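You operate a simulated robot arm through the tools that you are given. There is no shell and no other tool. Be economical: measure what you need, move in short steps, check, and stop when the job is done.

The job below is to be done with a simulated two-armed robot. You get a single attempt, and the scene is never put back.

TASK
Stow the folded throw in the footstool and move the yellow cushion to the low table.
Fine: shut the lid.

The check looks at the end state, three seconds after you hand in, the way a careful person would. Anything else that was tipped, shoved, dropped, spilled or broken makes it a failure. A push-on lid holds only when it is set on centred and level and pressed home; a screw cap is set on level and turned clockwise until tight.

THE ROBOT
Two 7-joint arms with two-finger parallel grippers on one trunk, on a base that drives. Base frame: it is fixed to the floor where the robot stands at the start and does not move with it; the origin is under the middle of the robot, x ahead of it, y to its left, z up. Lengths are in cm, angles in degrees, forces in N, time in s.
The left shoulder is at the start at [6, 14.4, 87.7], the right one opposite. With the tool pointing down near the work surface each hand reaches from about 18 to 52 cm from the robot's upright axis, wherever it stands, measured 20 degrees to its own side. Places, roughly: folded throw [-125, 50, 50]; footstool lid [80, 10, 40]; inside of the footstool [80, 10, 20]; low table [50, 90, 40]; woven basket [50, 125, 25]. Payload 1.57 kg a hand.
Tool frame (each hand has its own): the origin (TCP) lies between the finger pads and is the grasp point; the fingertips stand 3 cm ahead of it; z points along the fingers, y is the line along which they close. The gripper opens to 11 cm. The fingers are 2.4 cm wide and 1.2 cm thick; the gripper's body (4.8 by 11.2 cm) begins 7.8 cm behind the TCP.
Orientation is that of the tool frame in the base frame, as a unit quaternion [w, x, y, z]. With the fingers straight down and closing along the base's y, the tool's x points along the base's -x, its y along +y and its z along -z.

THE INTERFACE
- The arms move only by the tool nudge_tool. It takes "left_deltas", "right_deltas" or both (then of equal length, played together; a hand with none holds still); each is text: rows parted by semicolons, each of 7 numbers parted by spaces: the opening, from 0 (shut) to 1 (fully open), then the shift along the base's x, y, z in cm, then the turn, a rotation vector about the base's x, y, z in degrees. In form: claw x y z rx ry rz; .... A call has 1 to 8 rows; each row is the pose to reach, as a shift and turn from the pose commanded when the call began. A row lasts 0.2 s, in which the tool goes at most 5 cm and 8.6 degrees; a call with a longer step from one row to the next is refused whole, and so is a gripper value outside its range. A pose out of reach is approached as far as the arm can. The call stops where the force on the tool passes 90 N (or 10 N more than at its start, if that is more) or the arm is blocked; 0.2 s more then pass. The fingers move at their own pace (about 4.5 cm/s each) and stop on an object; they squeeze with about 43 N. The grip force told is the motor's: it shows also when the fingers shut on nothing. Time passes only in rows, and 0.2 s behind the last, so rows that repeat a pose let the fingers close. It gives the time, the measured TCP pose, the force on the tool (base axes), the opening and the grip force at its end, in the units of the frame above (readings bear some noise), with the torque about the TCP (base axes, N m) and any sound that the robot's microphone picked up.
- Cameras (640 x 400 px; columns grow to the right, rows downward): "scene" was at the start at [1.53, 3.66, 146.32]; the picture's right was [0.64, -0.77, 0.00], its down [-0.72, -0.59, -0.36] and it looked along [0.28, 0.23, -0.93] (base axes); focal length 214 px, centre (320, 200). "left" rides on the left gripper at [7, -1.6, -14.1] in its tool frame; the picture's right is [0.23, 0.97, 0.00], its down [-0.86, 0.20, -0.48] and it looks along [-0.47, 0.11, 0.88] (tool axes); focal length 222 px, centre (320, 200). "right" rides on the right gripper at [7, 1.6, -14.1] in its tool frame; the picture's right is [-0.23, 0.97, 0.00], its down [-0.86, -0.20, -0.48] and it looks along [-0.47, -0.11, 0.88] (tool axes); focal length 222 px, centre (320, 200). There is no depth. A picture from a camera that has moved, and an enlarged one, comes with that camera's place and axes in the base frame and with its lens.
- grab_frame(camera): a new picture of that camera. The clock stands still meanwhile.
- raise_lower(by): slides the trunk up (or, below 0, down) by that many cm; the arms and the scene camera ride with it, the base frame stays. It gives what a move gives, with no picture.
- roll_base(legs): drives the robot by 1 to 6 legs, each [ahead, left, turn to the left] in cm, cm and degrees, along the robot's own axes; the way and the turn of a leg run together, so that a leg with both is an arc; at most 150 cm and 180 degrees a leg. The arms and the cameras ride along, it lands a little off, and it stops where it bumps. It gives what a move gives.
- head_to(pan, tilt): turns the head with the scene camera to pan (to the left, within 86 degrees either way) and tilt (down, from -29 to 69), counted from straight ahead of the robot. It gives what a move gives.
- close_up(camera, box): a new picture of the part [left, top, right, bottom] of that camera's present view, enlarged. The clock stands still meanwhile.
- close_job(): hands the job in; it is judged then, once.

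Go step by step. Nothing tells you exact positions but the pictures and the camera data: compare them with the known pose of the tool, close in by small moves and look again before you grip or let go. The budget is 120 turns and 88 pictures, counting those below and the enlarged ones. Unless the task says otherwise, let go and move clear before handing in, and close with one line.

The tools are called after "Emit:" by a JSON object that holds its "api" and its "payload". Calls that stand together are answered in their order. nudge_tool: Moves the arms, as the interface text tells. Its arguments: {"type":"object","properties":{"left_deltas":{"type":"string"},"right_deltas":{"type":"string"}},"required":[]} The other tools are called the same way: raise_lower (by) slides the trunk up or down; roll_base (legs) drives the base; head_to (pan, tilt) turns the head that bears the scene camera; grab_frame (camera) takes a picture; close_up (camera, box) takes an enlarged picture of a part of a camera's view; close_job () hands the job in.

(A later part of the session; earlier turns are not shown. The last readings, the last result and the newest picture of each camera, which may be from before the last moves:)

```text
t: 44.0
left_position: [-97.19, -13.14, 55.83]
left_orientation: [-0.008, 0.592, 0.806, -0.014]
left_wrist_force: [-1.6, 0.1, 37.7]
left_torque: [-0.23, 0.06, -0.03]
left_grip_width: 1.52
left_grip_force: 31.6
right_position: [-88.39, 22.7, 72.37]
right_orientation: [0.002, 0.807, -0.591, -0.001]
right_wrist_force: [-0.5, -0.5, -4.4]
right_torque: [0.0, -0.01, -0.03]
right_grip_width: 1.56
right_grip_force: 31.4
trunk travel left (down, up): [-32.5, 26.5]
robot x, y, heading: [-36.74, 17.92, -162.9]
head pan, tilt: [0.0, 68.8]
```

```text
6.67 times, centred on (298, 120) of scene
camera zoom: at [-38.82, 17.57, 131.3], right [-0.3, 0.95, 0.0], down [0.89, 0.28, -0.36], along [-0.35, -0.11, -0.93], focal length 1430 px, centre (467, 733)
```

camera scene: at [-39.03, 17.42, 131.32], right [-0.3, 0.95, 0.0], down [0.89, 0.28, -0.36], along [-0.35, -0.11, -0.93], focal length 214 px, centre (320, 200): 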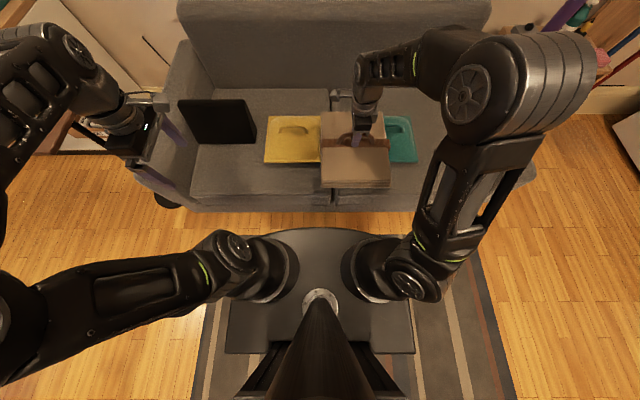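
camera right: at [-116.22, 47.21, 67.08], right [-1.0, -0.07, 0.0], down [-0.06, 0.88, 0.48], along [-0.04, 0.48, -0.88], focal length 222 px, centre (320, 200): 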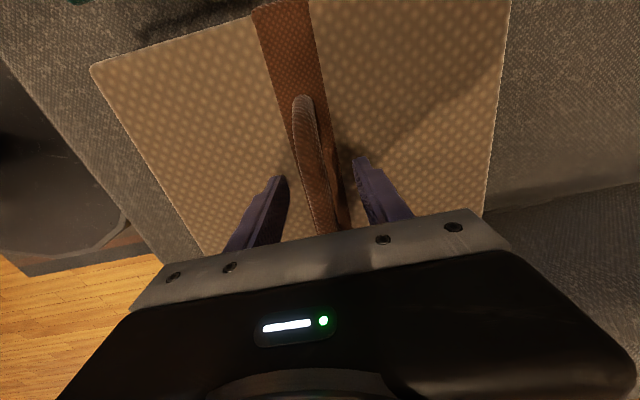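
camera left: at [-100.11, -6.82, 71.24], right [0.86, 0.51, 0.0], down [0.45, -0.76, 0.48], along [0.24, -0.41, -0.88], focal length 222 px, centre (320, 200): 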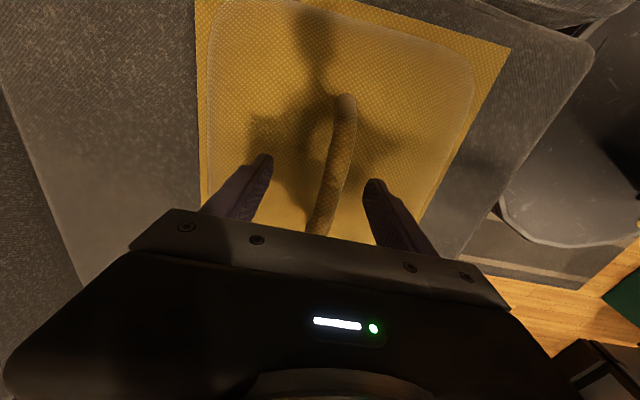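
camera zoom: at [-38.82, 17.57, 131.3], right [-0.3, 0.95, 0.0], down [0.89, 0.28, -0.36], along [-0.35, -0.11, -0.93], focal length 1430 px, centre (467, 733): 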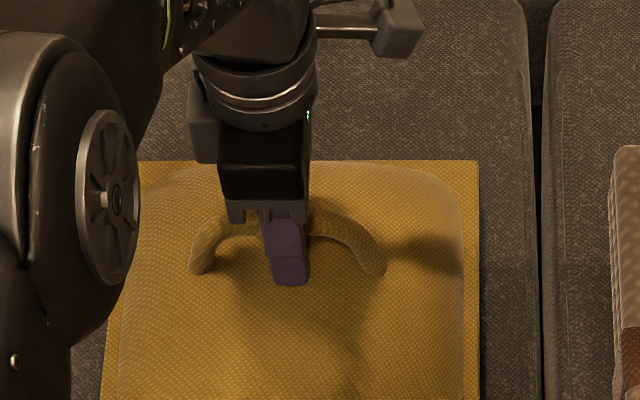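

Gripped at 1.52 cm, 32 N. Lifting gently.

Emit:
{"api": "nudge_tool", "payload": {"left_deltas": "0 0 0 0.5 0 0 0; 0 0 0 1 0 0 0; 0 0 0 1.8 0 0 0; 0 0 0 3 0 0 0; 0 0 0 4.5 0 0 0; 0 0 0 6 0 0 0"}}

Emit:
{"api": "grab_frame", "payload": {"camera": "scene"}}

```text
t: 45.4
left_position: [-96.87, -12.97, 61.42]
left_orientation: [-0.004, 0.591, 0.806, -0.008]
left_wrist_force: [0.1, -0.8, -3.0]
left_torque: [-0.02, 0.02, 0.0]
left_grip_width: 1.5
left_grip_force: 31.4
right_position: [-88.46, 22.75, 72.24]
right_orientation: [0.0, 0.807, -0.591, 0.0]
right_wrist_force: [0.2, 0.4, -5.3]
right_torque: [0.01, -0.02, -0.02]
right_grip_width: 1.54
right_grip_force: 30.9
trunk travel left (down, up): [-32.5, 26.5]
robot x, y, heading: [-36.92, 17.99, -162.4]
head pan, tilt: [0.0, 68.8]
```

```text
52 pictures are left
camera scene: at [-39.05, 17.43, 131.31], right [-0.3, 0.95, 0.0], down [0.89, 0.28, -0.36], along [-0.35, -0.11, -0.93], focal length 214 px, centre (320, 200)
```

scene: 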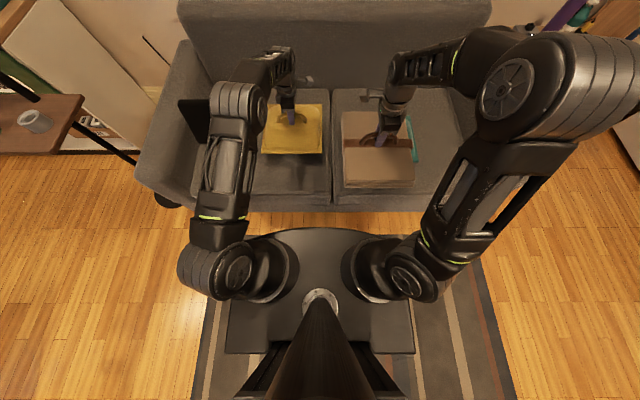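

Both items are held. I'll raise the cushion, pull it in, then back off and turn around toward the table.

Emit:
{"api": "nudge_tool", "payload": {"left_deltas": "0 0 0 4 0 0 0; 0 0 0 8 0 0 0; 0 2 0.6 12 0 0 0; 0 5 1.5 13 0 0 0; 0 9 2.7 13 0 0 0; 0 13 4 13 0 0 0; 0 17 5 13 0 0 0"}}

Emit:
{"api": "roll_base", "payload": {"legs": [[-27, 0, 0], [0, 0, -179.4]]}}

Emit:
{"api": "grab_frame", "payload": {"camera": "scene"}}

```text
t: 47.0
left_position: [-79.95, -7.9, 74.46]
left_orientation: [-0.004, 0.591, 0.807, -0.007]
left_wrist_force: [-0.2, -0.2, -3.3]
left_torque: [0.01, 0.0, -0.02]
left_grip_width: 1.51
left_grip_force: 30.7
right_position: [-88.48, 22.69, 72.29]
right_orientation: [0.0, 0.806, -0.592, 0.0]
right_wrist_force: [-0.1, 0.0, -5.3]
right_torque: [-0.02, -0.03, 0.02]
right_grip_width: 1.55
right_grip_force: 30.1
trunk travel left (down, up): [-32.5, 26.5]
robot x, y, heading: [-36.66, 17.78, -162.8]
head pan, tilt: [0.0, 68.8]
```

```text
t: 56.1
left_position: [30.51, 53.98, 74.42]
left_orientation: [-0.008, 0.82, -0.573, 0.004]
left_wrist_force: [0.0, 0.4, -3.4]
left_torque: [-0.04, 0.0, -0.01]
left_grip_width: 1.52
left_grip_force: 30.8
right_position: [40.49, 23.9, 72.29]
right_orientation: [0.0, 0.572, 0.82, 0.0]
right_wrist_force: [0.6, -0.2, -5.1]
right_torque: [0.04, 0.01, 0.02]
right_grip_width: 1.56
right_grip_force: 31.2
trunk travel left (down, up): [-32.5, 26.5]
robot x, y, heading: [-11.7, 26.25, 19.9]
head pan, tilt: [0.0, 68.8]
```

```text
51 pictures are left
camera scene: at [-8.65, 27.04, 131.32], right [0.34, -0.94, 0.0], down [-0.88, -0.32, -0.36], along [0.34, 0.12, -0.93], focal length 214 px, centre (320, 200)
```

scene: 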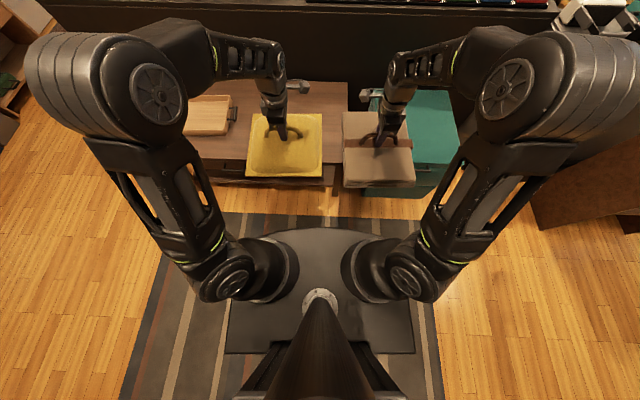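

I'm facing the table. I'll move up to it, then lower the cushion onto its open right part.

Emit:
{"api": "roll_base", "payload": {"legs": [[18, 7.7, -2]]}}

Emit:
{"api": "grab_frame", "payload": {"camera": "scene"}}

Emit:
{"api": "grab_frame", "payload": {"camera": "left"}}

```text
t: 57.7
left_position: [45.98, 65.51, 74.44]
left_orientation: [-0.008, 0.81, -0.586, 0.004]
left_wrist_force: [0.5, 0.7, -2.7]
left_torque: [-0.03, 0.01, -0.01]
left_grip_width: 1.54
left_grip_force: 31.1
right_position: [54.95, 35.09, 72.29]
right_orientation: [0.0, 0.587, 0.81, 0.0]
right_wrist_force: [0.4, 0.4, -5.7]
right_torque: [0.01, -0.05, 0.02]
right_grip_width: 1.55
right_grip_force: 31.2
trunk travel left (down, up): [-32.5, 26.5]
robot x, y, heading: [2.97, 39.21, 17.9]
head pan, tilt: [0.0, 68.8]
```

```text
50 pictures are left
camera scene: at [5.92, 39.97, 131.31], right [0.31, -0.95, 0.0], down [-0.89, -0.29, -0.36], along [0.34, 0.11, -0.93], focal length 214 px, centre (320, 200)
```

scene: 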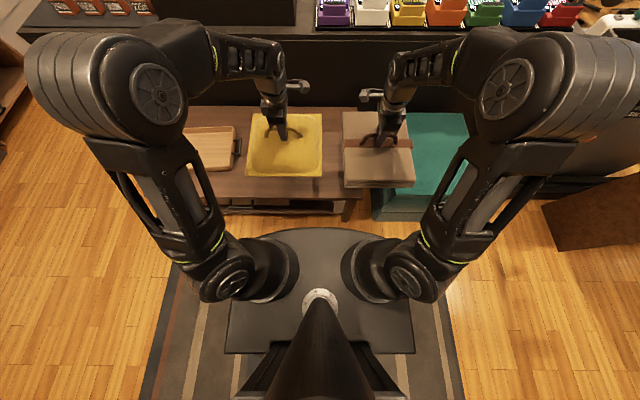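

```text
49 pictures are left
camera left: at [49.56, 59.33, 88.51], right [-0.85, -0.52, -0.02], down [-0.46, 0.75, 0.48], along [-0.23, 0.42, -0.88], focal length 222 px, centre (320, 200)
```

left: 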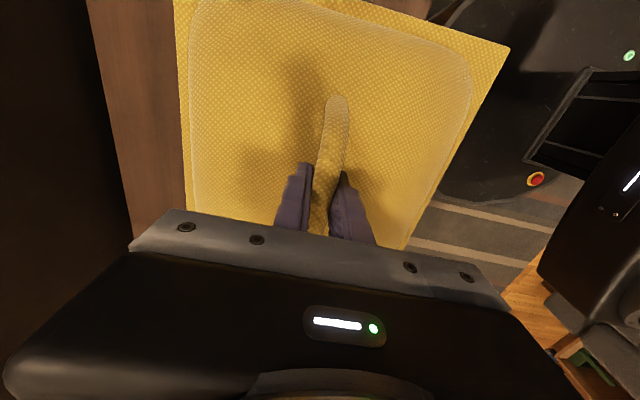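

The cushion hangs level above the table. I'll move it 11 cm forward and lower to just above the surface.

Emit:
{"api": "nudge_tool", "payload": {"left_deltas": "0 3.5 1.1 0 0 0 0; 0 7 2.3 -2 0 0 0; 0 10.5 3.4 -5 0 0 0; 0 10.5 3.4 -9 0 0 0; 0 10.5 3.4 -13 0 0 0; 0 10.5 3.4 -15.5 0 0 0; 0 10.5 3.4 -17 0 0 0"}}

Emit:
{"api": "close_up", "payload": {"camera": "scene", "box": [200, 90, 360, 190]}}

```text
t: 59.3
left_position: [56.39, 68.91, 57.34]
left_orientation: [-0.007, 0.809, -0.587, 0.005]
left_wrist_force: [0.1, 0.1, -2.6]
left_torque: [0.0, -0.02, 0.0]
left_grip_width: 1.51
left_grip_force: 30.8
right_position: [54.86, 35.01, 72.21]
right_orientation: [0.001, 0.588, 0.809, 0.0]
right_wrist_force: [-0.3, 0.0, -5.0]
right_torque: [0.02, 0.06, 0.01]
right_grip_width: 1.57
right_grip_force: 31.4
trunk travel left (down, up): [-32.5, 26.5]
robot x, y, heading: [2.99, 38.88, 18.1]
head pan, tilt: [0.0, 68.8]
```

```text
4.00 times, centred on (280, 140) of scene
camera zoom: at [5.9, 39.95, 131.32], right [0.31, -0.95, 0.0], down [-0.89, -0.29, -0.36], along [0.34, 0.11, -0.93], focal length 858 px, centre (480, 440)
```

zoom: 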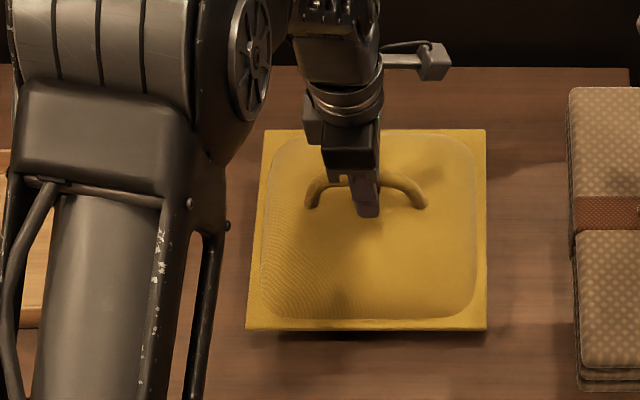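

Still a few cm above the table. I'll lower in small steps until contact.

Emit:
{"api": "nudge_tool", "payload": {"left_deltas": "0 0 0 -0.8 0 0 0; 0 0 0 -1.6 0 0 0; 0 0 0 -2.4 0 0 0; 0 0 0 -3.2 0 0 0"}}

Emit:
{"api": "close_up", "payload": {"camera": "scene", "box": [200, 90, 360, 190]}}

```text
t: 60.1
left_position: [56.94, 69.01, 56.79]
left_orientation: [-0.014, 0.809, -0.588, 0.01]
left_wrist_force: [-19.2, -3.7, 49.7]
left_torque: [-0.1, 2.09, 0.13]
left_grip_width: 1.55
left_grip_force: 31.1
right_position: [54.66, 34.94, 72.48]
right_orientation: [0.0, 0.587, 0.81, 0.001]
right_wrist_force: [-0.5, -0.3, -5.7]
right_torque: [0.01, -0.01, 0.05]
right_grip_width: 1.55
right_grip_force: 30.9
trunk travel left (down, up): [-32.5, 26.5]
robot x, y, heading: [3.43, 39.01, 18.5]
head pan, tilt: [0.0, 68.8]
stopped in row 3 (left hand): the force on the tool passed its limit (the readings are from after the stop); the commanded pose is now the measured one
```

```text
4.00 times, centred on (280, 140) of scene
camera zoom: at [5.31, 39.68, 131.36], right [0.31, -0.95, 0.0], down [-0.88, -0.29, -0.37], along [0.35, 0.11, -0.93], focal length 858 px, centre (480, 440)
```

zoom: 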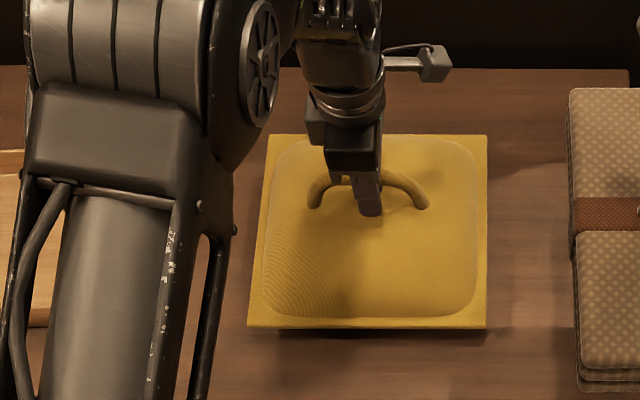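

The cushion rests on the table. I'll relieve the pressure and open the fingers.

Emit:
{"api": "nudge_tool", "payload": {"left_deltas": "0 -0.3 0 0.5 0 0 0; 0 -0.3 0 0.6 0 0 0; 0.2 -0.3 0 0.6 0 0 0; 0.4 -0.3 0 0.6 0 0 0; 0.6 -0.3 0 0.6 0 0 0; 0.6 -0.3 0 0.6 0 0 0; 0.6 -0.3 0 0.6 0 0 0"}}

Emit:
{"api": "nudge_tool", "payload": {"left_deltas": "0.6 0 0 3 0 0 0; 0.6 0 0 7 0 0 0; 0.6 0 0 11 0 0 0; 0.6 0 0 15 0 0 0; 0.6 -3 -1 19 0 0 0"}}

Emit:
{"api": "grab_frame", "payload": {"camera": "scene"}}

```text
t: 61.7
left_position: [56.71, 69.21, 57.02]
left_orientation: [-0.017, 0.809, -0.587, 0.011]
left_wrist_force: [10.4, 6.8, 26.7]
left_torque: [0.11, 0.68, -0.19]
left_grip_width: 5.46
left_grip_force: 0.1
right_position: [54.93, 35.1, 72.31]
right_orientation: [0.0, 0.586, 0.81, 0.0]
right_wrist_force: [0.2, 0.8, -4.8]
right_torque: [0.0, -0.01, -0.03]
right_grip_width: 1.54
right_grip_force: 30.8
trunk travel left (down, up): [-32.5, 26.5]
robot x, y, heading: [3.12, 39.3, 18.0]
head pan, tilt: [0.0, 68.8]
```

```text
refused: row 5 steps farther than a row can; nothing moved
```

```text
46 pictures are left
camera scene: at [5.74, 39.88, 131.34], right [0.31, -0.95, 0.0], down [-0.89, -0.29, -0.36], along [0.34, 0.11, -0.93], focal length 214 px, centre (320, 200)
```

scene: 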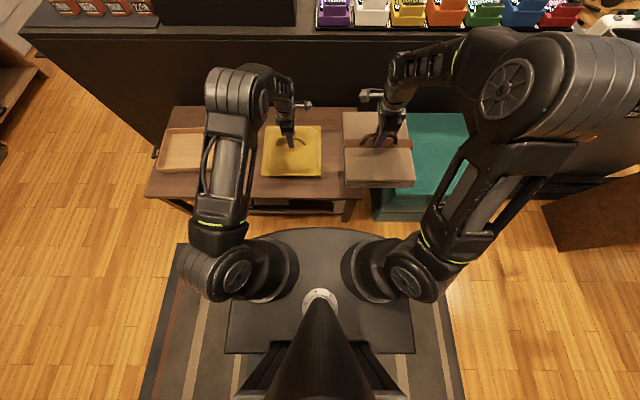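

Released; now I lift the left hand straight up and clear.

Emit:
{"api": "nudge_tool", "payload": {"left_deltas": "0.6 0 0 1 0 0 0; 0.6 0 0 4 0 0 0; 0.6 0 0 8 0 0 0; 0.6 0 0 12 0 0 0; 0.6 -2 -1 16 0 0 0; 0.6 -6 -2 18 0 0 0; 0.6 -10 -3 18 0 0 0; 0.6 -14 -4 18 0 0 0"}}

Emit:
{"api": "grab_frame", "payload": {"camera": "scene"}}

Emit:
{"api": "close_up", "payload": {"camera": "scene", "box": [330, 80, 490, 230]}}

```text
t: 63.5
left_position: [42.74, 65.16, 74.91]
left_orientation: [-0.013, 0.809, -0.587, 0.01]
left_wrist_force: [-0.2, -0.9, 0.2]
left_torque: [-0.01, -0.01, 0.0]
left_grip_width: 6.6
left_grip_force: 0.0
right_position: [54.78, 35.13, 72.31]
right_orientation: [0.0, 0.587, 0.81, 0.0]
right_wrist_force: [-0.5, -0.3, -5.6]
right_torque: [0.03, 0.02, 0.02]
right_grip_width: 1.56
right_grip_force: 31.4
trunk travel left (down, up): [-32.5, 26.5]
robot x, y, heading: [3.54, 39.21, 18.0]
head pan, tilt: [0.0, 68.8]
```

```text
45 pictures are left
camera scene: at [5.84, 39.94, 131.32], right [0.31, -0.95, 0.0], down [-0.89, -0.29, -0.36], along [0.34, 0.11, -0.93], focal length 214 px, centre (320, 200)
```

scene: 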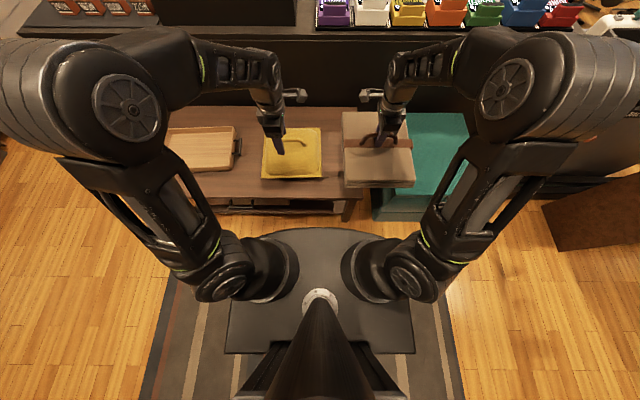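

```text
2.67 times, centred on (410, 155) of scene
camera zoom: at [5.84, 39.94, 131.32], right [0.31, -0.95, 0.0], down [-0.89, -0.29, -0.36], along [0.34, 0.11, -0.93], focal length 572 px, centre (80, 320)
```

zoom: 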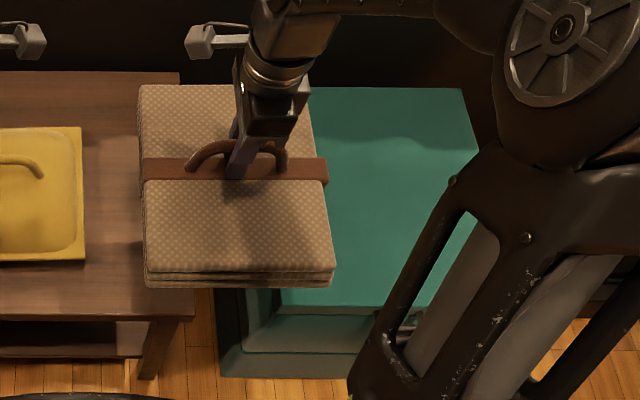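

The cushion is set on the table. Next I'll move over in front of the footstool and inspect its lid.

Emit:
{"api": "roll_base", "payload": {"legs": [[-8, 0, 0], [0, -51, 0]]}}

Emit:
{"api": "head_to", "payload": {"pan": 0, "tilt": 60}}

Emit:
{"api": "grab_frame", "payload": {"camera": "scene"}}

Emit:
{"api": "grab_frame", "payload": {"camera": "left"}}

```text
t: 67.1
left_position: [50.57, 14.9, 74.83]
left_orientation: [-0.013, 0.809, -0.588, 0.009]
left_wrist_force: [0.5, 0.1, 0.2]
left_torque: [0.03, 0.0, 0.03]
left_grip_width: 6.63
left_grip_force: 0.1
right_position: [62.73, -15.06, 72.3]
right_orientation: [0.0, 0.588, 0.809, 0.0]
right_wrist_force: [0.8, -0.3, -4.5]
right_torque: [0.03, -0.02, 0.0]
right_grip_width: 1.52
right_grip_force: 31.5
trunk travel left (down, up): [-32.5, 26.5]
robot x, y, heading: [10.72, -10.71, 17.9]
head pan, tilt: [0.0, 68.8]
```

```text
t: 67.8
left_position: [50.6, 14.94, 74.85]
left_orientation: [-0.013, 0.809, -0.587, 0.01]
left_wrist_force: [0.1, -0.6, 0.5]
left_torque: [0.03, -0.03, -0.02]
left_grip_width: 6.61
left_grip_force: 0.0
right_position: [62.67, -15.04, 72.39]
right_orientation: [0.0, 0.588, 0.809, -0.001]
right_wrist_force: [-0.2, -0.2, -4.8]
right_torque: [0.05, 0.04, -0.01]
right_grip_width: 1.56
right_grip_force: 31.2
trunk travel left (down, up): [-32.5, 26.5]
robot x, y, heading: [11.13, -11.06, 18.1]
head pan, tilt: [0.0, 60.0]
```

```text
43 pictures are left
camera scene: at [14.63, -9.78, 132.25], right [0.31, -0.95, 0.0], down [-0.82, -0.27, -0.5], along [0.47, 0.15, -0.87], focal length 214 px, centre (320, 200)
```

scene: 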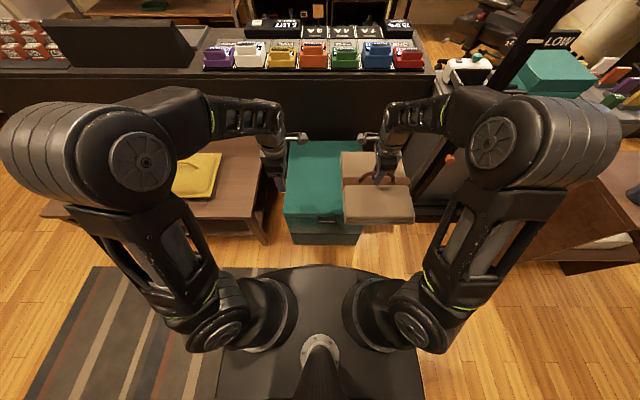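

```text
42 pictures are left
camera left: at [53.89, 8.72, 88.98], right [-0.86, -0.52, -0.03], down [-0.47, 0.75, 0.47], along [-0.22, 0.42, -0.88], focal length 222 px, centre (320, 200)
```

left: 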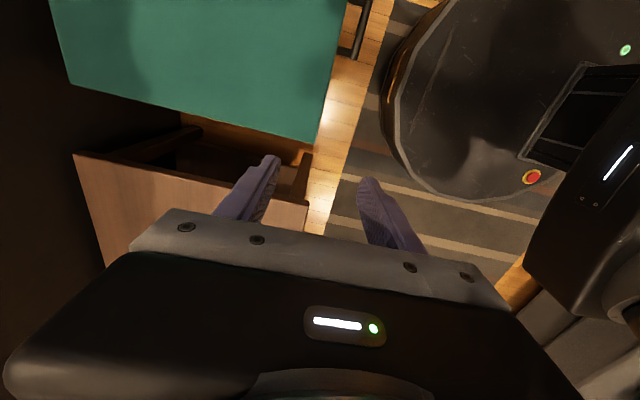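

The stool is straight ahead with a dark tab near the front of its lid. I'll swing the throw right and zoom in.

Emit:
{"api": "nudge_tool", "payload": {"right_deltas": "0 1.2 -3.8 0 0 0 0; 0 2.4 -7.6 0 0 0 0; 0 3.6 -11.4 0 0 0 0; 0 4.8 -15.2 0 0 0 0; 0 5.5 -17 0 0 0 0"}}

Emit:
{"api": "close_up", "payload": {"camera": "scene", "box": [250, 125, 410, 265]}}

```text
t: 69.0
left_position: [50.6, 14.92, 74.78]
left_orientation: [-0.012, 0.809, -0.588, 0.01]
left_wrist_force: [-0.7, 0.1, -0.1]
left_torque: [-0.01, 0.0, 0.03]
left_grip_width: 6.58
left_grip_force: 0.0
right_position: [68.09, -32.08, 72.35]
right_orientation: [0.0, 0.587, 0.809, 0.0]
right_wrist_force: [-0.1, -0.7, -4.6]
right_torque: [0.04, 0.04, -0.01]
right_grip_width: 1.56
right_grip_force: 31.1
trunk travel left (down, up): [-32.5, 26.5]
robot x, y, heading: [11.12, -11.4, 17.9]
head pan, tilt: [0.0, 60.0]
```

```text
2.86 times, centred on (330, 195) of scene
camera zoom: at [14.65, -9.81, 132.25], right [0.31, -0.95, 0.0], down [-0.82, -0.27, -0.5], along [0.48, 0.15, -0.87], focal length 613 px, centre (291, 214)
```

zoom: 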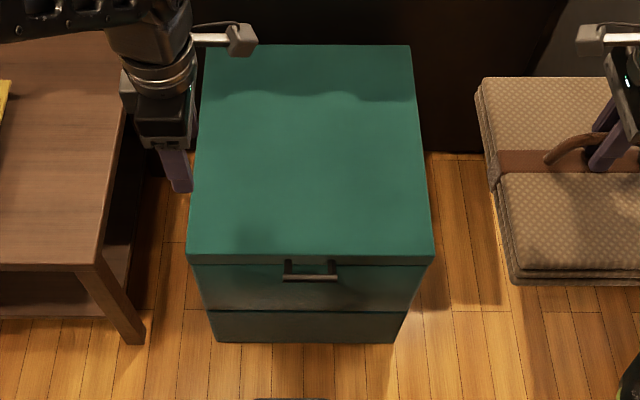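

There is a bar handle on the front face. I need to know which part it belongs to, so I'll zoom more.

Emit:
{"api": "close_up", "payload": {"camera": "scene", "box": [290, 195, 370, 245]}}

```text
8.00 times, centred on (330, 220) of scene
camera zoom: at [14.65, -9.81, 132.25], right [0.31, -0.95, 0.0], down [-0.82, -0.27, -0.5], along [0.48, 0.15, -0.87], focal length 1716 px, centre (240, 40)
```

zoom: 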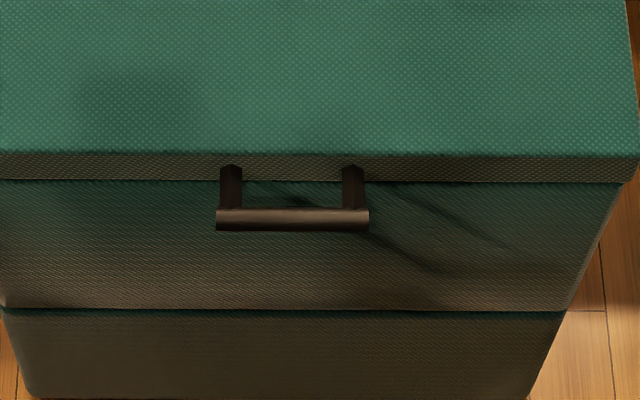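

The bar handle is mounted on the lid's front rim, so it's a rear-hinged lid. I'll raise the trunk, draw the throw in, and move so the handle sits well for the left hand.

Emit:
{"api": "nudge_tool", "payload": {"right_deltas": "0 -3.6 -1.2 0 0 0 0; 0 -7.2 -2.4 0 0 0 0; 0 -10.8 -3.6 0 0 0 0; 0 -13 -4.3 0 0 0 0"}}

Emit:
{"api": "raise_lower", "payload": {"by": 15}}

Emit:
{"api": "roll_base", "payload": {"legs": [[7, -8, 0]]}}

Emit:
{"api": "grab_frame", "payload": {"camera": "scene"}}

Emit:
{"api": "grab_frame", "payload": {"camera": "left"}}

```text
t: 70.0
left_position: [50.56, 14.93, 74.74]
left_orientation: [-0.015, 0.808, -0.588, 0.01]
left_wrist_force: [-0.3, 0.7, 0.0]
left_torque: [0.0, 0.01, -0.01]
left_grip_width: 6.6
left_grip_force: 0.0
right_position: [55.08, -36.32, 72.42]
right_orientation: [0.0, 0.588, 0.809, 0.001]
right_wrist_force: [-0.6, -1.0, -4.9]
right_torque: [0.02, 0.02, 0.01]
right_grip_width: 1.53
right_grip_force: 31.0
trunk travel left (down, up): [-32.5, 26.5]
robot x, y, heading: [11.22, -10.67, 18.1]
head pan, tilt: [0.0, 60.0]
```

```text
t: 71.7
left_position: [50.7, 14.85, 89.79]
left_orientation: [-0.013, 0.809, -0.588, 0.01]
left_wrist_force: [-0.3, -0.4, 0.3]
left_torque: [0.01, -0.01, 0.0]
left_grip_width: 6.61
left_grip_force: 0.1
right_position: [55.24, -36.45, 87.31]
right_orientation: [-0.001, 0.587, 0.81, -0.001]
right_wrist_force: [-0.5, -0.3, -5.1]
right_torque: [-0.02, 0.04, 0.01]
right_grip_width: 1.55
right_grip_force: 31.0
trunk travel left (down, up): [-47.5, 11.5]
robot x, y, heading: [10.75, -10.97, 18.3]
head pan, tilt: [0.0, 60.0]
```

```text
t: 72.9
left_position: [59.9, 9.48, 89.72]
left_orientation: [-0.014, 0.809, -0.588, 0.008]
left_wrist_force: [-0.1, 0.2, 0.2]
left_torque: [0.02, 0.01, 0.04]
left_grip_width: 6.61
left_grip_force: 0.1
right_position: [64.47, -42.0, 87.34]
right_orientation: [-0.002, 0.587, 0.809, 0.001]
right_wrist_force: [-0.5, 0.0, -5.4]
right_torque: [0.03, 0.04, -0.03]
right_grip_width: 1.54
right_grip_force: 31.4
trunk travel left (down, up): [-47.5, 11.5]
robot x, y, heading: [19.92, -16.25, 18.1]
head pan, tilt: [0.0, 60.0]
```

```text
39 pictures are left
camera scene: at [24.08, -15.69, 147.2], right [0.31, -0.95, 0.0], down [-0.82, -0.27, -0.5], along [0.47, 0.16, -0.87], focal length 214 px, centre (320, 200)
```

scene: 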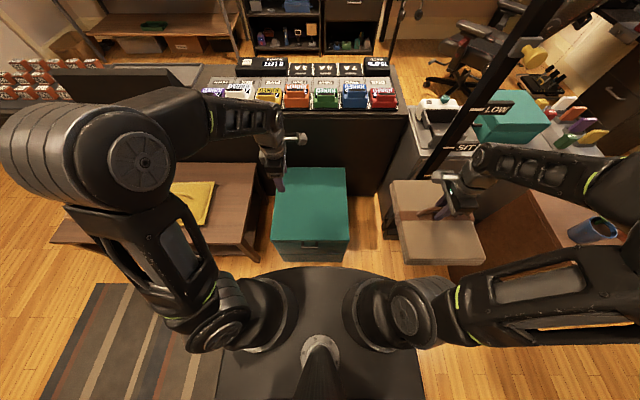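

```text
38 pictures are left
camera left: at [63.19, 3.16, 103.9], right [-0.86, -0.52, -0.03], down [-0.47, 0.75, 0.47], along [-0.22, 0.42, -0.88], focal length 222 px, centre (320, 200)
```

left: 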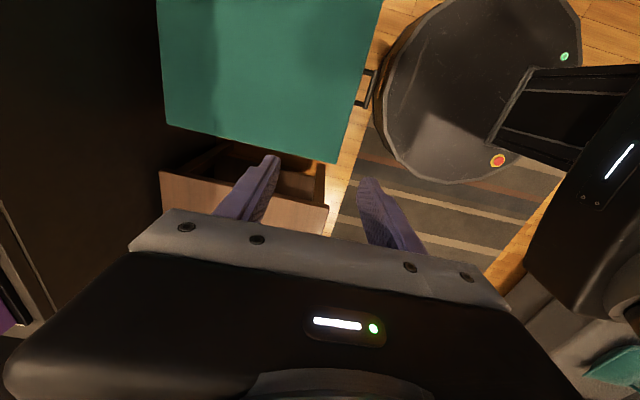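

The handle is at about [55.6, 0, 39]. I'll back off 4 cm and tilt the left hand 45° forward, bringing it in front of and above the bar.

Emit:
{"api": "roll_base", "payload": {"legs": [[-4, 0, 0]]}}

Emit:
{"api": "nudge_tool", "payload": {"left_deltas": "0.35 -1 -1 -4 1.7 -5.3 0; 0.35 -2 -2 -8 3.5 -10.7 0; 0.35 -3 -3 -12 5.2 -16 0; 0.35 -4 -4.2 -16 7 -21.4 0; 0.35 -5 -5.4 -20 8.7 -26.8 0; 0.35 -6 -6.6 -24 10.4 -32.1 0; 0.35 -7 -7.8 -28 12.2 -37.5 0; 0.35 -7 -9 -32 13.9 -42.8 0"}}

Emit:
{"api": "grab_frame", "payload": {"camera": "left"}}

Emit:
{"api": "grab_frame", "payload": {"camera": "scene"}}

```text
t: 73.8
left_position: [55.73, 8.42, 89.79]
left_orientation: [-0.014, 0.809, -0.588, 0.01]
left_wrist_force: [0.3, 0.1, -0.1]
left_torque: [0.0, -0.02, 0.03]
left_grip_width: 6.61
left_grip_force: 0.2
right_position: [60.42, -42.99, 87.4]
right_orientation: [0.001, 0.587, 0.809, 0.0]
right_wrist_force: [0.1, 0.1, -3.9]
right_torque: [0.07, 0.01, -0.02]
right_grip_width: 1.53
right_grip_force: 31.5
trunk travel left (down, up): [-47.5, 11.5]
robot x, y, heading: [16.39, -17.75, 17.9]
head pan, tilt: [0.0, 60.0]
```

```text
t: 75.6
left_position: [50.41, 0.49, 58.31]
left_orientation: [-0.338, 0.739, -0.528, 0.246]
left_wrist_force: [0.7, 0.1, -0.4]
left_torque: [0.01, 0.01, 0.02]
left_grip_width: 3.86
left_grip_force: 0.0
right_position: [60.42, -42.85, 87.31]
right_orientation: [0.001, 0.587, 0.809, -0.001]
right_wrist_force: [-0.4, 0.7, -4.8]
right_torque: [0.01, 0.0, -0.01]
right_grip_width: 1.55
right_grip_force: 31.3
trunk travel left (down, up): [-47.5, 11.5]
robot x, y, heading: [16.26, -17.41, 17.8]
head pan, tilt: [0.0, 60.0]
```

```text
37 pictures are left
camera left: at [43.52, -9.12, 68.82], right [-0.53, -0.42, -0.74], down [-0.74, 0.65, 0.16], along [0.42, 0.63, -0.66], focal length 222 px, centre (320, 200)
```

left: 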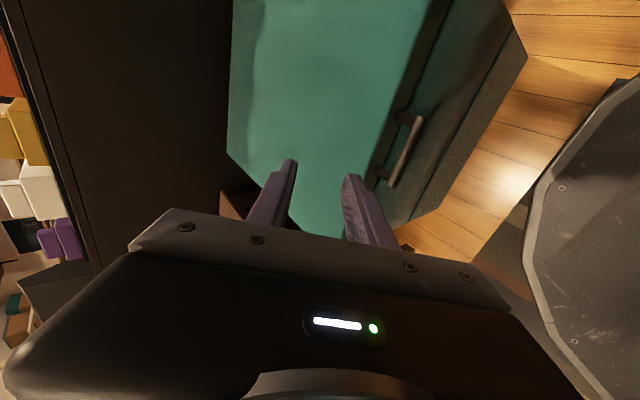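

```text
36 pictures are left
camera scene: at [20.08, -16.89, 147.22], right [0.31, -0.95, 0.0], down [-0.82, -0.27, -0.5], along [0.47, 0.16, -0.87], focal length 214 px, centre (320, 200)
```

scene: 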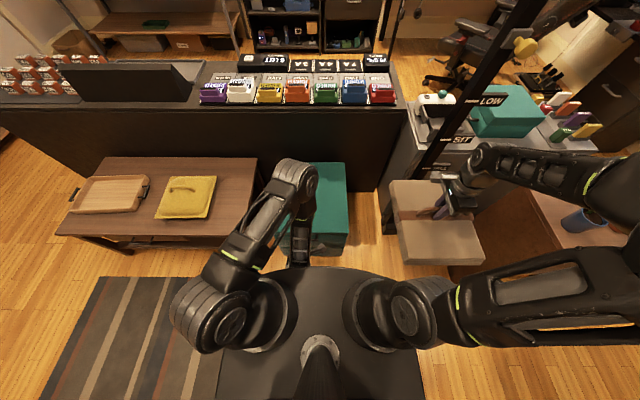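

The bar is at about [55.5, 0.3, 38]. I'll move to a pre-grasp 6 cm out along the tool axis and look.

Emit:
{"api": "nudge_tool", "payload": {"left_deltas": "0.35 -0.3 -0.5 -4 0 0 0; 0.35 -0.3 -1 -8 0 0 0; 0.35 -0.3 -1.5 -12 0 0 0; 0.35 -0.3 -2 -15.2 0 0 0"}}

Emit:
{"api": "grab_frame", "payload": {"camera": "left"}}

Emit:
{"api": "close_up", "payload": {"camera": "scene", "box": [260, 190, 356, 270]}}

```text
t: 76.6
left_position: [48.61, -2.4, 42.46]
left_orientation: [-0.321, 0.741, -0.54, 0.235]
left_wrist_force: [0.3, -0.9, 0.0]
left_torque: [0.0, 0.01, 0.0]
left_grip_width: 3.85
left_grip_force: 0.0
right_position: [60.43, -42.92, 87.38]
right_orientation: [0.001, 0.587, 0.81, -0.001]
right_wrist_force: [0.0, 0.1, -4.7]
right_torque: [0.03, 0.01, -0.01]
right_grip_width: 1.55
right_grip_force: 31.1
trunk travel left (down, up): [-47.5, 11.5]
robot x, y, heading: [16.12, -17.82, 18.1]
head pan, tilt: [0.0, 60.0]
```

```text
35 pictures are left
camera left: at [41.91, -11.8, 53.21], right [-0.56, -0.42, -0.71], down [-0.72, 0.67, 0.18], along [0.4, 0.62, -0.68], focal length 222 px, centre (320, 200)
```

left: 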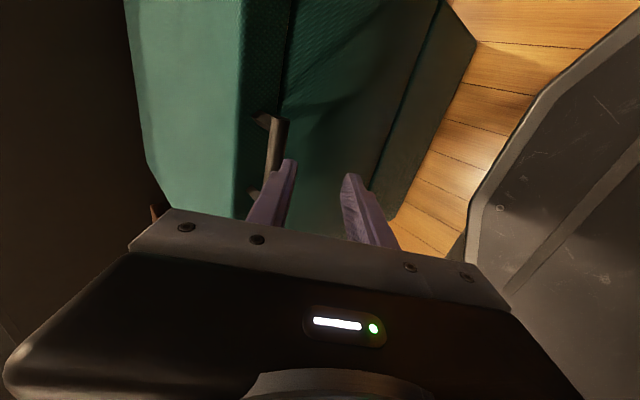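

```text
5.00 times, centred on (308, 230) of scene
camera zoom: at [20.09, -16.87, 147.22], right [0.31, -0.95, 0.0], down [-0.82, -0.27, -0.5], along [0.47, 0.16, -0.87], focal length 1072 px, centre (380, 50)
```

zoom: 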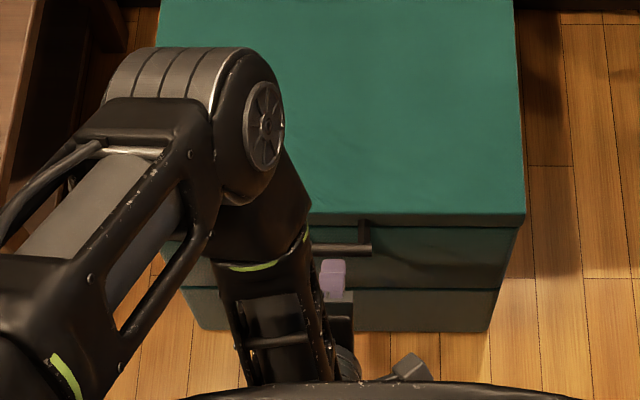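

The bar is slightly higher than I thought (z≈42), and the arm fell a bit short here. I'll correct upward and forward, then look again.

Emit:
{"api": "nudge_tool", "payload": {"left_deltas": "0.35 0.6 0 1 0 0 0; 0.35 1.2 -0.1 2 0 0 0; 0.35 1.2 -0.1 2 0 0 0"}}

Emit:
{"api": "grab_frame", "payload": {"camera": "left"}}

```text
t: 77.4
left_position: [49.71, -2.46, 44.62]
left_orientation: [-0.321, 0.742, -0.54, 0.236]
left_wrist_force: [0.9, -0.7, -0.2]
left_torque: [0.01, -0.02, 0.0]
left_grip_width: 3.85
left_grip_force: 0.1
right_position: [60.48, -42.88, 87.35]
right_orientation: [0.001, 0.587, 0.81, -0.001]
right_wrist_force: [0.6, -1.1, -4.9]
right_torque: [0.0, 0.01, 0.02]
right_grip_width: 1.55
right_grip_force: 30.8
trunk travel left (down, up): [-47.5, 11.5]
robot x, y, heading: [16.3, -17.26, 18.2]
head pan, tilt: [0.0, 60.0]
```

```text
33 pictures are left
camera left: at [43.08, -11.92, 55.39], right [-0.56, -0.42, -0.71], down [-0.72, 0.67, 0.18], along [0.4, 0.62, -0.68], focal length 222 px, centre (320, 200)
```

left: 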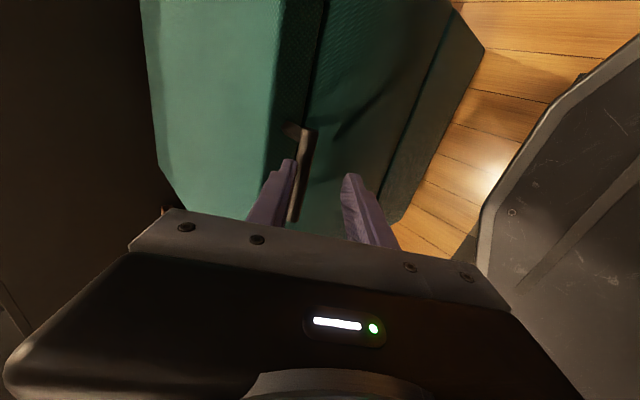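

The bar centre is near [53.5, 0, 42.2]. I'll align with it and slide the fingers over it.

Emit:
{"api": "nudge_tool", "payload": {"left_deltas": "0.35 0.5 1.2 0.9 0 0 0; 0.35 1.3 1.5 0.2 0 0 0; 0.35 2.1 1.7 -0.6 0 0 0; 0.35 2.8 1.95 -1.3 0 0 0"}}

Emit:
{"api": "grab_frame", "payload": {"camera": "left"}}

Emit:
{"api": "close_up", "payload": {"camera": "scene", "box": [270, 190, 366, 250]}}

```text
t: 78.4
left_position: [52.12, -0.68, 43.28]
left_orientation: [-0.32, 0.742, -0.54, 0.236]
left_wrist_force: [-30.5, -6.7, 30.1]
left_torque: [0.39, -1.29, 0.1]
left_grip_width: 3.88
left_grip_force: 0.8
right_position: [60.3, -42.92, 87.67]
right_orientation: [0.002, 0.588, 0.809, 0.0]
right_wrist_force: [-0.1, 0.9, -5.1]
right_torque: [-0.01, 0.03, 0.0]
right_grip_width: 1.56
right_grip_force: 30.8
trunk travel left (down, up): [-47.5, 11.5]
robot x, y, heading: [16.13, -17.54, 18.2]
head pan, tilt: [0.0, 60.0]
```

```text
32 pictures are left
camera left: at [45.52, -10.11, 54.24], right [-0.57, -0.42, -0.71], down [-0.72, 0.67, 0.18], along [0.4, 0.61, -0.68], focal length 222 px, centre (320, 200)
```

left: 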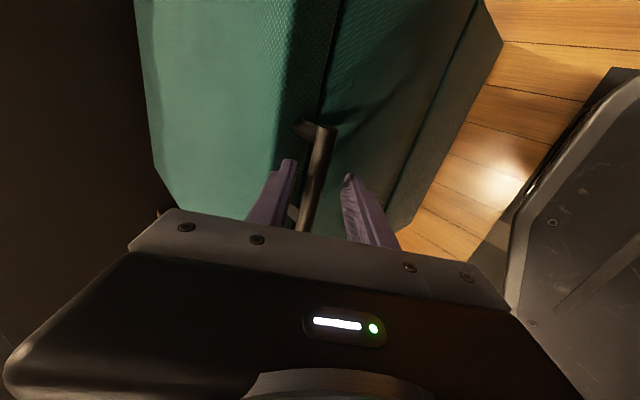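

```text
6.67 times, centred on (318, 220) of scene
camera zoom: at [19.67, -17.0, 147.29], right [0.31, -0.95, 0.0], down [-0.82, -0.27, -0.5], along [0.48, 0.16, -0.86], focal length 1430 px, centre (333, 67)
```

zoom: 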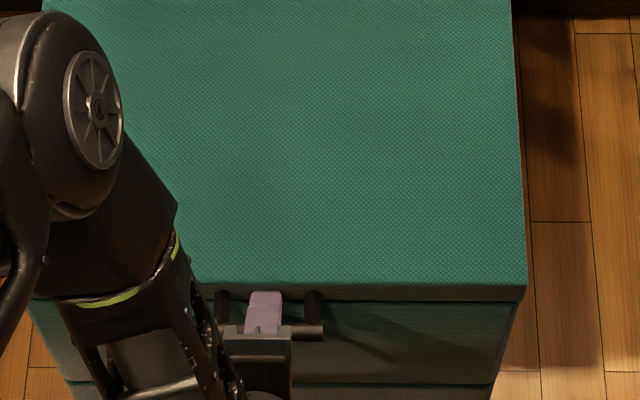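

The fingers straddle the bar between its posts, with the upper tip touching the lid rim. I'll ease back 0.7 cm and close.

Emit:
{"api": "nudge_tool", "payload": {"left_deltas": "0.3 -0.7 -0.2 0.6 0 0 0; 0.1 -0.7 -0.2 0.6 0 0 0; 0 -0.7 -0.2 0.6 0 0 0; 0 -0.7 -0.2 0.6 0 0 0; 0 -0.7 -0.2 0.6 0 0 0; 0 -0.7 -0.2 0.6 0 0 0"}}

Emit:
{"api": "grab_frame", "payload": {"camera": "left"}}

```text
t: 79.8
left_position: [52.2, -0.49, 43.95]
left_orientation: [-0.323, 0.741, -0.538, 0.237]
left_wrist_force: [17.8, 7.9, 6.6]
left_torque: [0.35, -0.14, -0.22]
left_grip_width: 1.38
left_grip_force: 29.9
right_position: [60.47, -42.82, 87.41]
right_orientation: [0.001, 0.587, 0.81, -0.001]
right_wrist_force: [-0.3, -0.9, -5.2]
right_torque: [-0.01, 0.03, -0.04]
right_grip_width: 1.56
right_grip_force: 31.3
trunk travel left (down, up): [-47.5, 11.5]
robot x, y, heading: [16.3, -17.49, 18.3]
head pan, tilt: [0.0, 60.0]
```

```text
30 pictures are left
camera left: at [45.44, -10.05, 54.75], right [-0.56, -0.42, -0.71], down [-0.73, 0.66, 0.18], along [0.4, 0.62, -0.68], focal length 222 px, centre (320, 200)
```

left: 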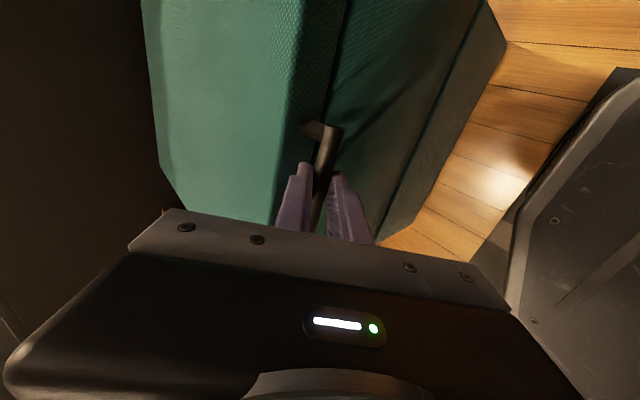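

The bar is gripped. I'll lift along the hinge arc (radius ≈ 49 cm), small first to feel the lid.

Emit:
{"api": "nudge_tool", "payload": {"left_deltas": "0 0 0 1 0 0 0; 0 0.1 0 2.5 0 0 0; 0 0.2 0.06 4.3 0 0 0; 0 0.4 0.13 6.5 0 0 0; 0 0.7 0.23 8.6 0 0 0"}}

Emit:
{"api": "grab_frame", "payload": {"camera": "scene"}}

```text
t: 81.0
left_position: [53.03, -0.34, 52.41]
left_orientation: [-0.323, 0.741, -0.538, 0.236]
left_wrist_force: [33.6, 8.3, -16.6]
left_torque: [0.21, -0.05, -0.55]
left_grip_width: 1.38
left_grip_force: 30.3
right_position: [60.59, -42.79, 87.28]
right_orientation: [0.001, 0.587, 0.809, -0.001]
right_wrist_force: [0.2, 0.1, -5.0]
right_torque: [-0.03, 0.01, 0.0]
right_grip_width: 1.54
right_grip_force: 31.2
trunk travel left (down, up): [-47.5, 11.5]
robot x, y, heading: [16.18, -17.81, 18.0]
head pan, tilt: [0.0, 60.0]
```

```text
29 pictures are left
camera scene: at [20.4, -16.78, 147.19], right [0.31, -0.95, 0.0], down [-0.83, -0.27, -0.5], along [0.47, 0.16, -0.87], focal length 214 px, centre (320, 200)
```

scene: 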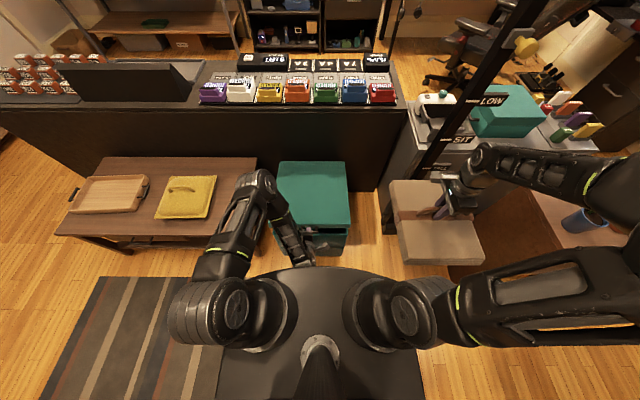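

The lid is hinged and rising; the force says it wants more forward travel. I'll continue along the arc with extra forward.

Emit:
{"api": "nudge_tool", "payload": {"left_deltas": "0 1.1 0.4 0 0 0 0; 0 1.9 0.6 4.2 0 0 0; 0 3.2 1.05 8.3 0 0 0; 0 4.9 1.6 12.3 0 0 0; 0 6.8 2.2 16.1 0 0 0; 0 9 2.9 19.7 0 0 0"}}

Emit:
{"api": "grab_frame", "payload": {"camera": "scene"}}

```text
t: 82.4
left_position: [61.49, 2.46, 72.15]
left_orientation: [-0.323, 0.741, -0.539, 0.236]
left_wrist_force: [-9.5, 1.2, -0.6]
left_torque: [0.2, 0.12, -0.44]
left_grip_width: 1.4
left_grip_force: 30.4
right_position: [60.36, -42.79, 87.36]
right_orientation: [0.001, 0.587, 0.81, -0.001]
right_wrist_force: [0.0, 0.2, -4.9]
right_torque: [0.04, 0.01, -0.01]
right_grip_width: 1.53
right_grip_force: 31.3
trunk travel left (down, up): [-47.5, 11.5]
robot x, y, heading: [15.83, -18.05, 18.0]
head pan, tilt: [0.0, 60.0]
```

```text
28 pictures are left
camera scene: at [20.03, -16.85, 147.2], right [0.31, -0.95, 0.0], down [-0.82, -0.27, -0.5], along [0.47, 0.16, -0.87], focal length 214 px, centre (320, 200)
```

scene: 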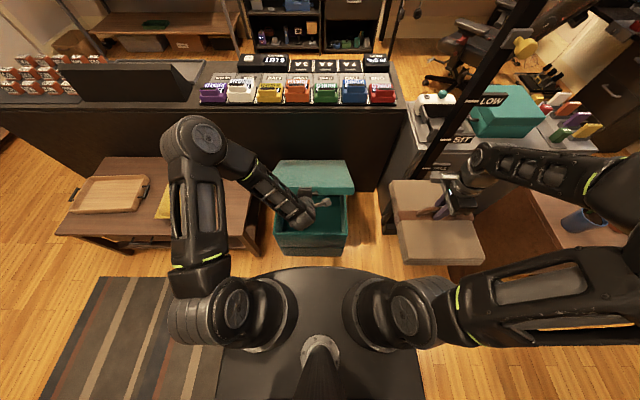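

It opens smoothly (≈35° now). Continuing the arc to about 70°.

Emit:
{"api": "nudge_tool", "payload": {"left_deltas": "0 2.2 0.7 3.4 0 0 0; 0 5 1.6 6.6 0 0 0; 0 8.1 2.6 9.5 0 0 0; 0 11.4 3.7 12.1 0 0 0; 0 14.8 4.8 14.5 0 0 0; 0 18.4 6 16.5 0 0 0; 0 22.2 7.2 18.1 0 0 0"}}

Emit:
{"api": "grab_frame", "payload": {"camera": "scene"}}

```text
t: 84.0
left_position: [83.81, 9.37, 89.6]
left_orientation: [-0.318, 0.743, -0.541, 0.231]
left_wrist_force: [7.8, -1.0, -35.1]
left_torque: [0.27, 0.52, 0.16]
left_grip_width: 1.37
left_grip_force: 30.5
right_position: [60.73, -42.7, 87.27]
right_orientation: [0.0, 0.587, 0.809, -0.001]
right_wrist_force: [-0.1, -0.6, -5.0]
right_torque: [0.0, -0.01, 0.01]
right_grip_width: 1.54
right_grip_force: 31.1
trunk travel left (down, up): [-47.5, 11.5]
robot x, y, heading: [16.1, -17.81, 18.1]
head pan, tilt: [0.0, 60.0]
```

```text
27 pictures are left
camera scene: at [20.52, -16.76, 147.2], right [0.31, -0.95, 0.0], down [-0.83, -0.27, -0.5], along [0.47, 0.16, -0.87], focal length 214 px, centre (320, 200)
```

scene: 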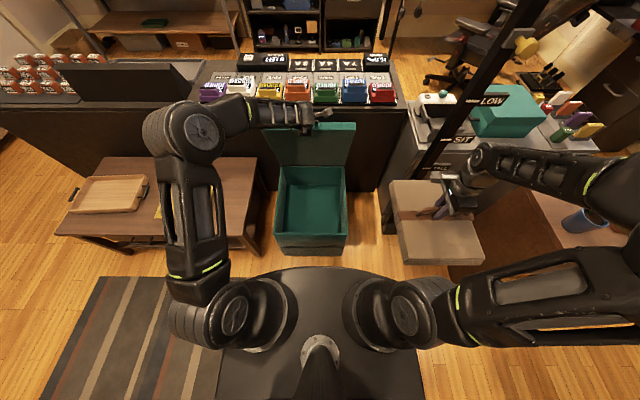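

The lid is at ≈70° and clear. I'll relax the tension and open the fingers slightly (still straddling the bar) to see whether the lid stays by itself.

Emit:
{"api": "nudge_tool", "payload": {"left_deltas": "0 0.5 0.2 -0.6 0 0 0; 0 0.8 0.25 -0.9 0 0 0; 0.25 0.8 0.25 -0.9 0 0 0; 0.25 0.8 0.25 -0.9 0 0 0; 0.25 0.8 0.25 -0.9 0 0 0; 0.25 0.8 0.25 -0.9 0 0 0; 0.25 0.8 0.25 -0.9 0 0 0"}}

Emit:
{"api": "close_up", "payload": {"camera": "scene", "box": [240, 80, 400, 180]}}

Emit:
{"api": "grab_frame", "payload": {"camera": "left"}}

```text
t: 85.6
left_position: [84.54, 9.77, 89.27]
left_orientation: [-0.321, 0.742, -0.54, 0.235]
left_wrist_force: [0.0, 0.2, 0.0]
left_torque: [-0.01, -0.01, 0.07]
left_grip_width: 2.76
left_grip_force: 0.0
right_position: [60.48, -42.83, 87.55]
right_orientation: [0.001, 0.587, 0.81, -0.001]
right_wrist_force: [0.6, 0.1, -4.5]
right_torque: [0.01, 0.04, 0.02]
right_grip_width: 1.53
right_grip_force: 31.3
trunk travel left (down, up): [-47.5, 11.5]
robot x, y, heading: [15.93, -17.76, 18.2]
head pan, tilt: [0.0, 60.0]
```

```text
4.00 times, centred on (320, 130) of scene
camera zoom: at [20.1, -16.88, 147.21], right [0.31, -0.95, 0.0], down [-0.82, -0.27, -0.5], along [0.47, 0.16, -0.87], focal length 858 px, centre (320, 480)
```

zoom: 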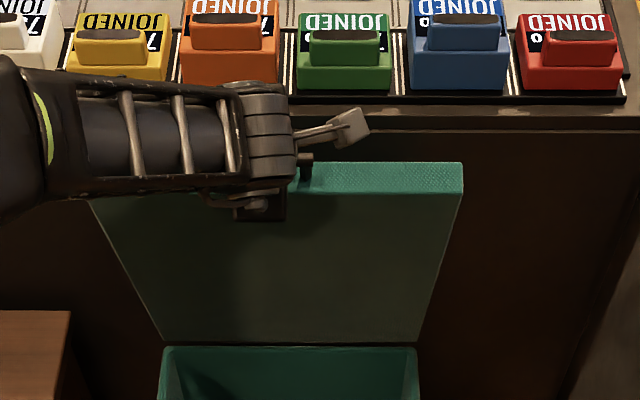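

```text
25 pictures are left
camera left: at [77.94, 0.33, 100.07], right [-0.56, -0.42, -0.71], down [-0.72, 0.67, 0.18], along [0.4, 0.62, -0.68], focal length 222 px, centre (320, 200)
```

left: 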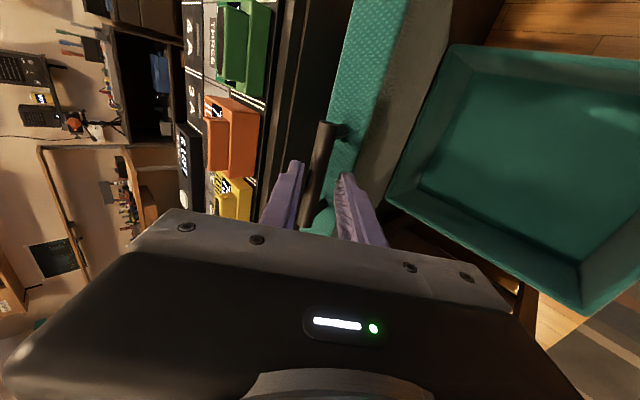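

No load on the fingers: the lid holds itself. I'll slide the left hand off and check.

Emit:
{"api": "nudge_tool", "payload": {"left_deltas": "0.35 -1 -0.3 1 0 0 0; 0.35 -3 -1 3 0 0 0; 0.35 -6 -2 6 0 0 0; 0.35 -10 -3 7 0 0 0; 0.35 -14 -4 7 0 0 0; 0.35 -18 -5 7 0 0 0; 0.35 -22 -4 7 0 0 0; 0.35 -26 -3 7 0 0 0"}}

Emit:
{"api": "grab_frame", "payload": {"camera": "scene"}}

```text
t: 87.4
left_position: [58.59, 6.67, 96.44]
left_orientation: [-0.323, 0.741, -0.539, 0.235]
left_wrist_force: [-0.1, -0.4, 0.8]
left_torque: [-0.04, 0.01, 0.01]
left_grip_width: 3.85
left_grip_force: 0.0
right_position: [60.3, -42.92, 87.42]
right_orientation: [0.001, 0.587, 0.81, -0.001]
right_wrist_force: [0.8, -0.8, -4.8]
right_torque: [0.02, 0.0, -0.01]
right_grip_width: 1.54
right_grip_force: 31.3
trunk travel left (down, up): [-47.5, 11.5]
robot x, y, heading: [16.4, -17.89, 18.0]
head pan, tilt: [0.0, 60.0]
```

```text
24 pictures are left
camera scene: at [19.99, -16.87, 147.21], right [0.31, -0.95, 0.0], down [-0.82, -0.27, -0.5], along [0.47, 0.16, -0.87], focal length 214 px, centre (320, 200)
```

scene: 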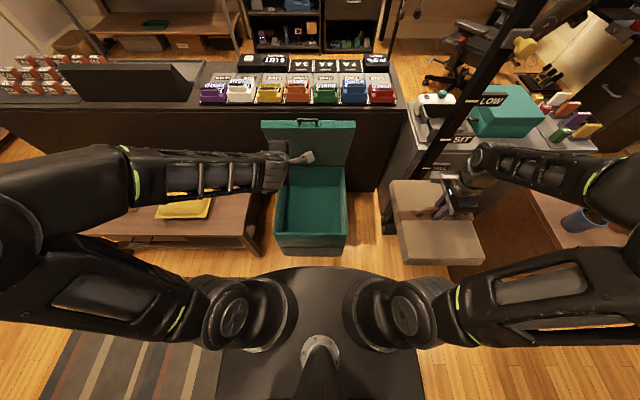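

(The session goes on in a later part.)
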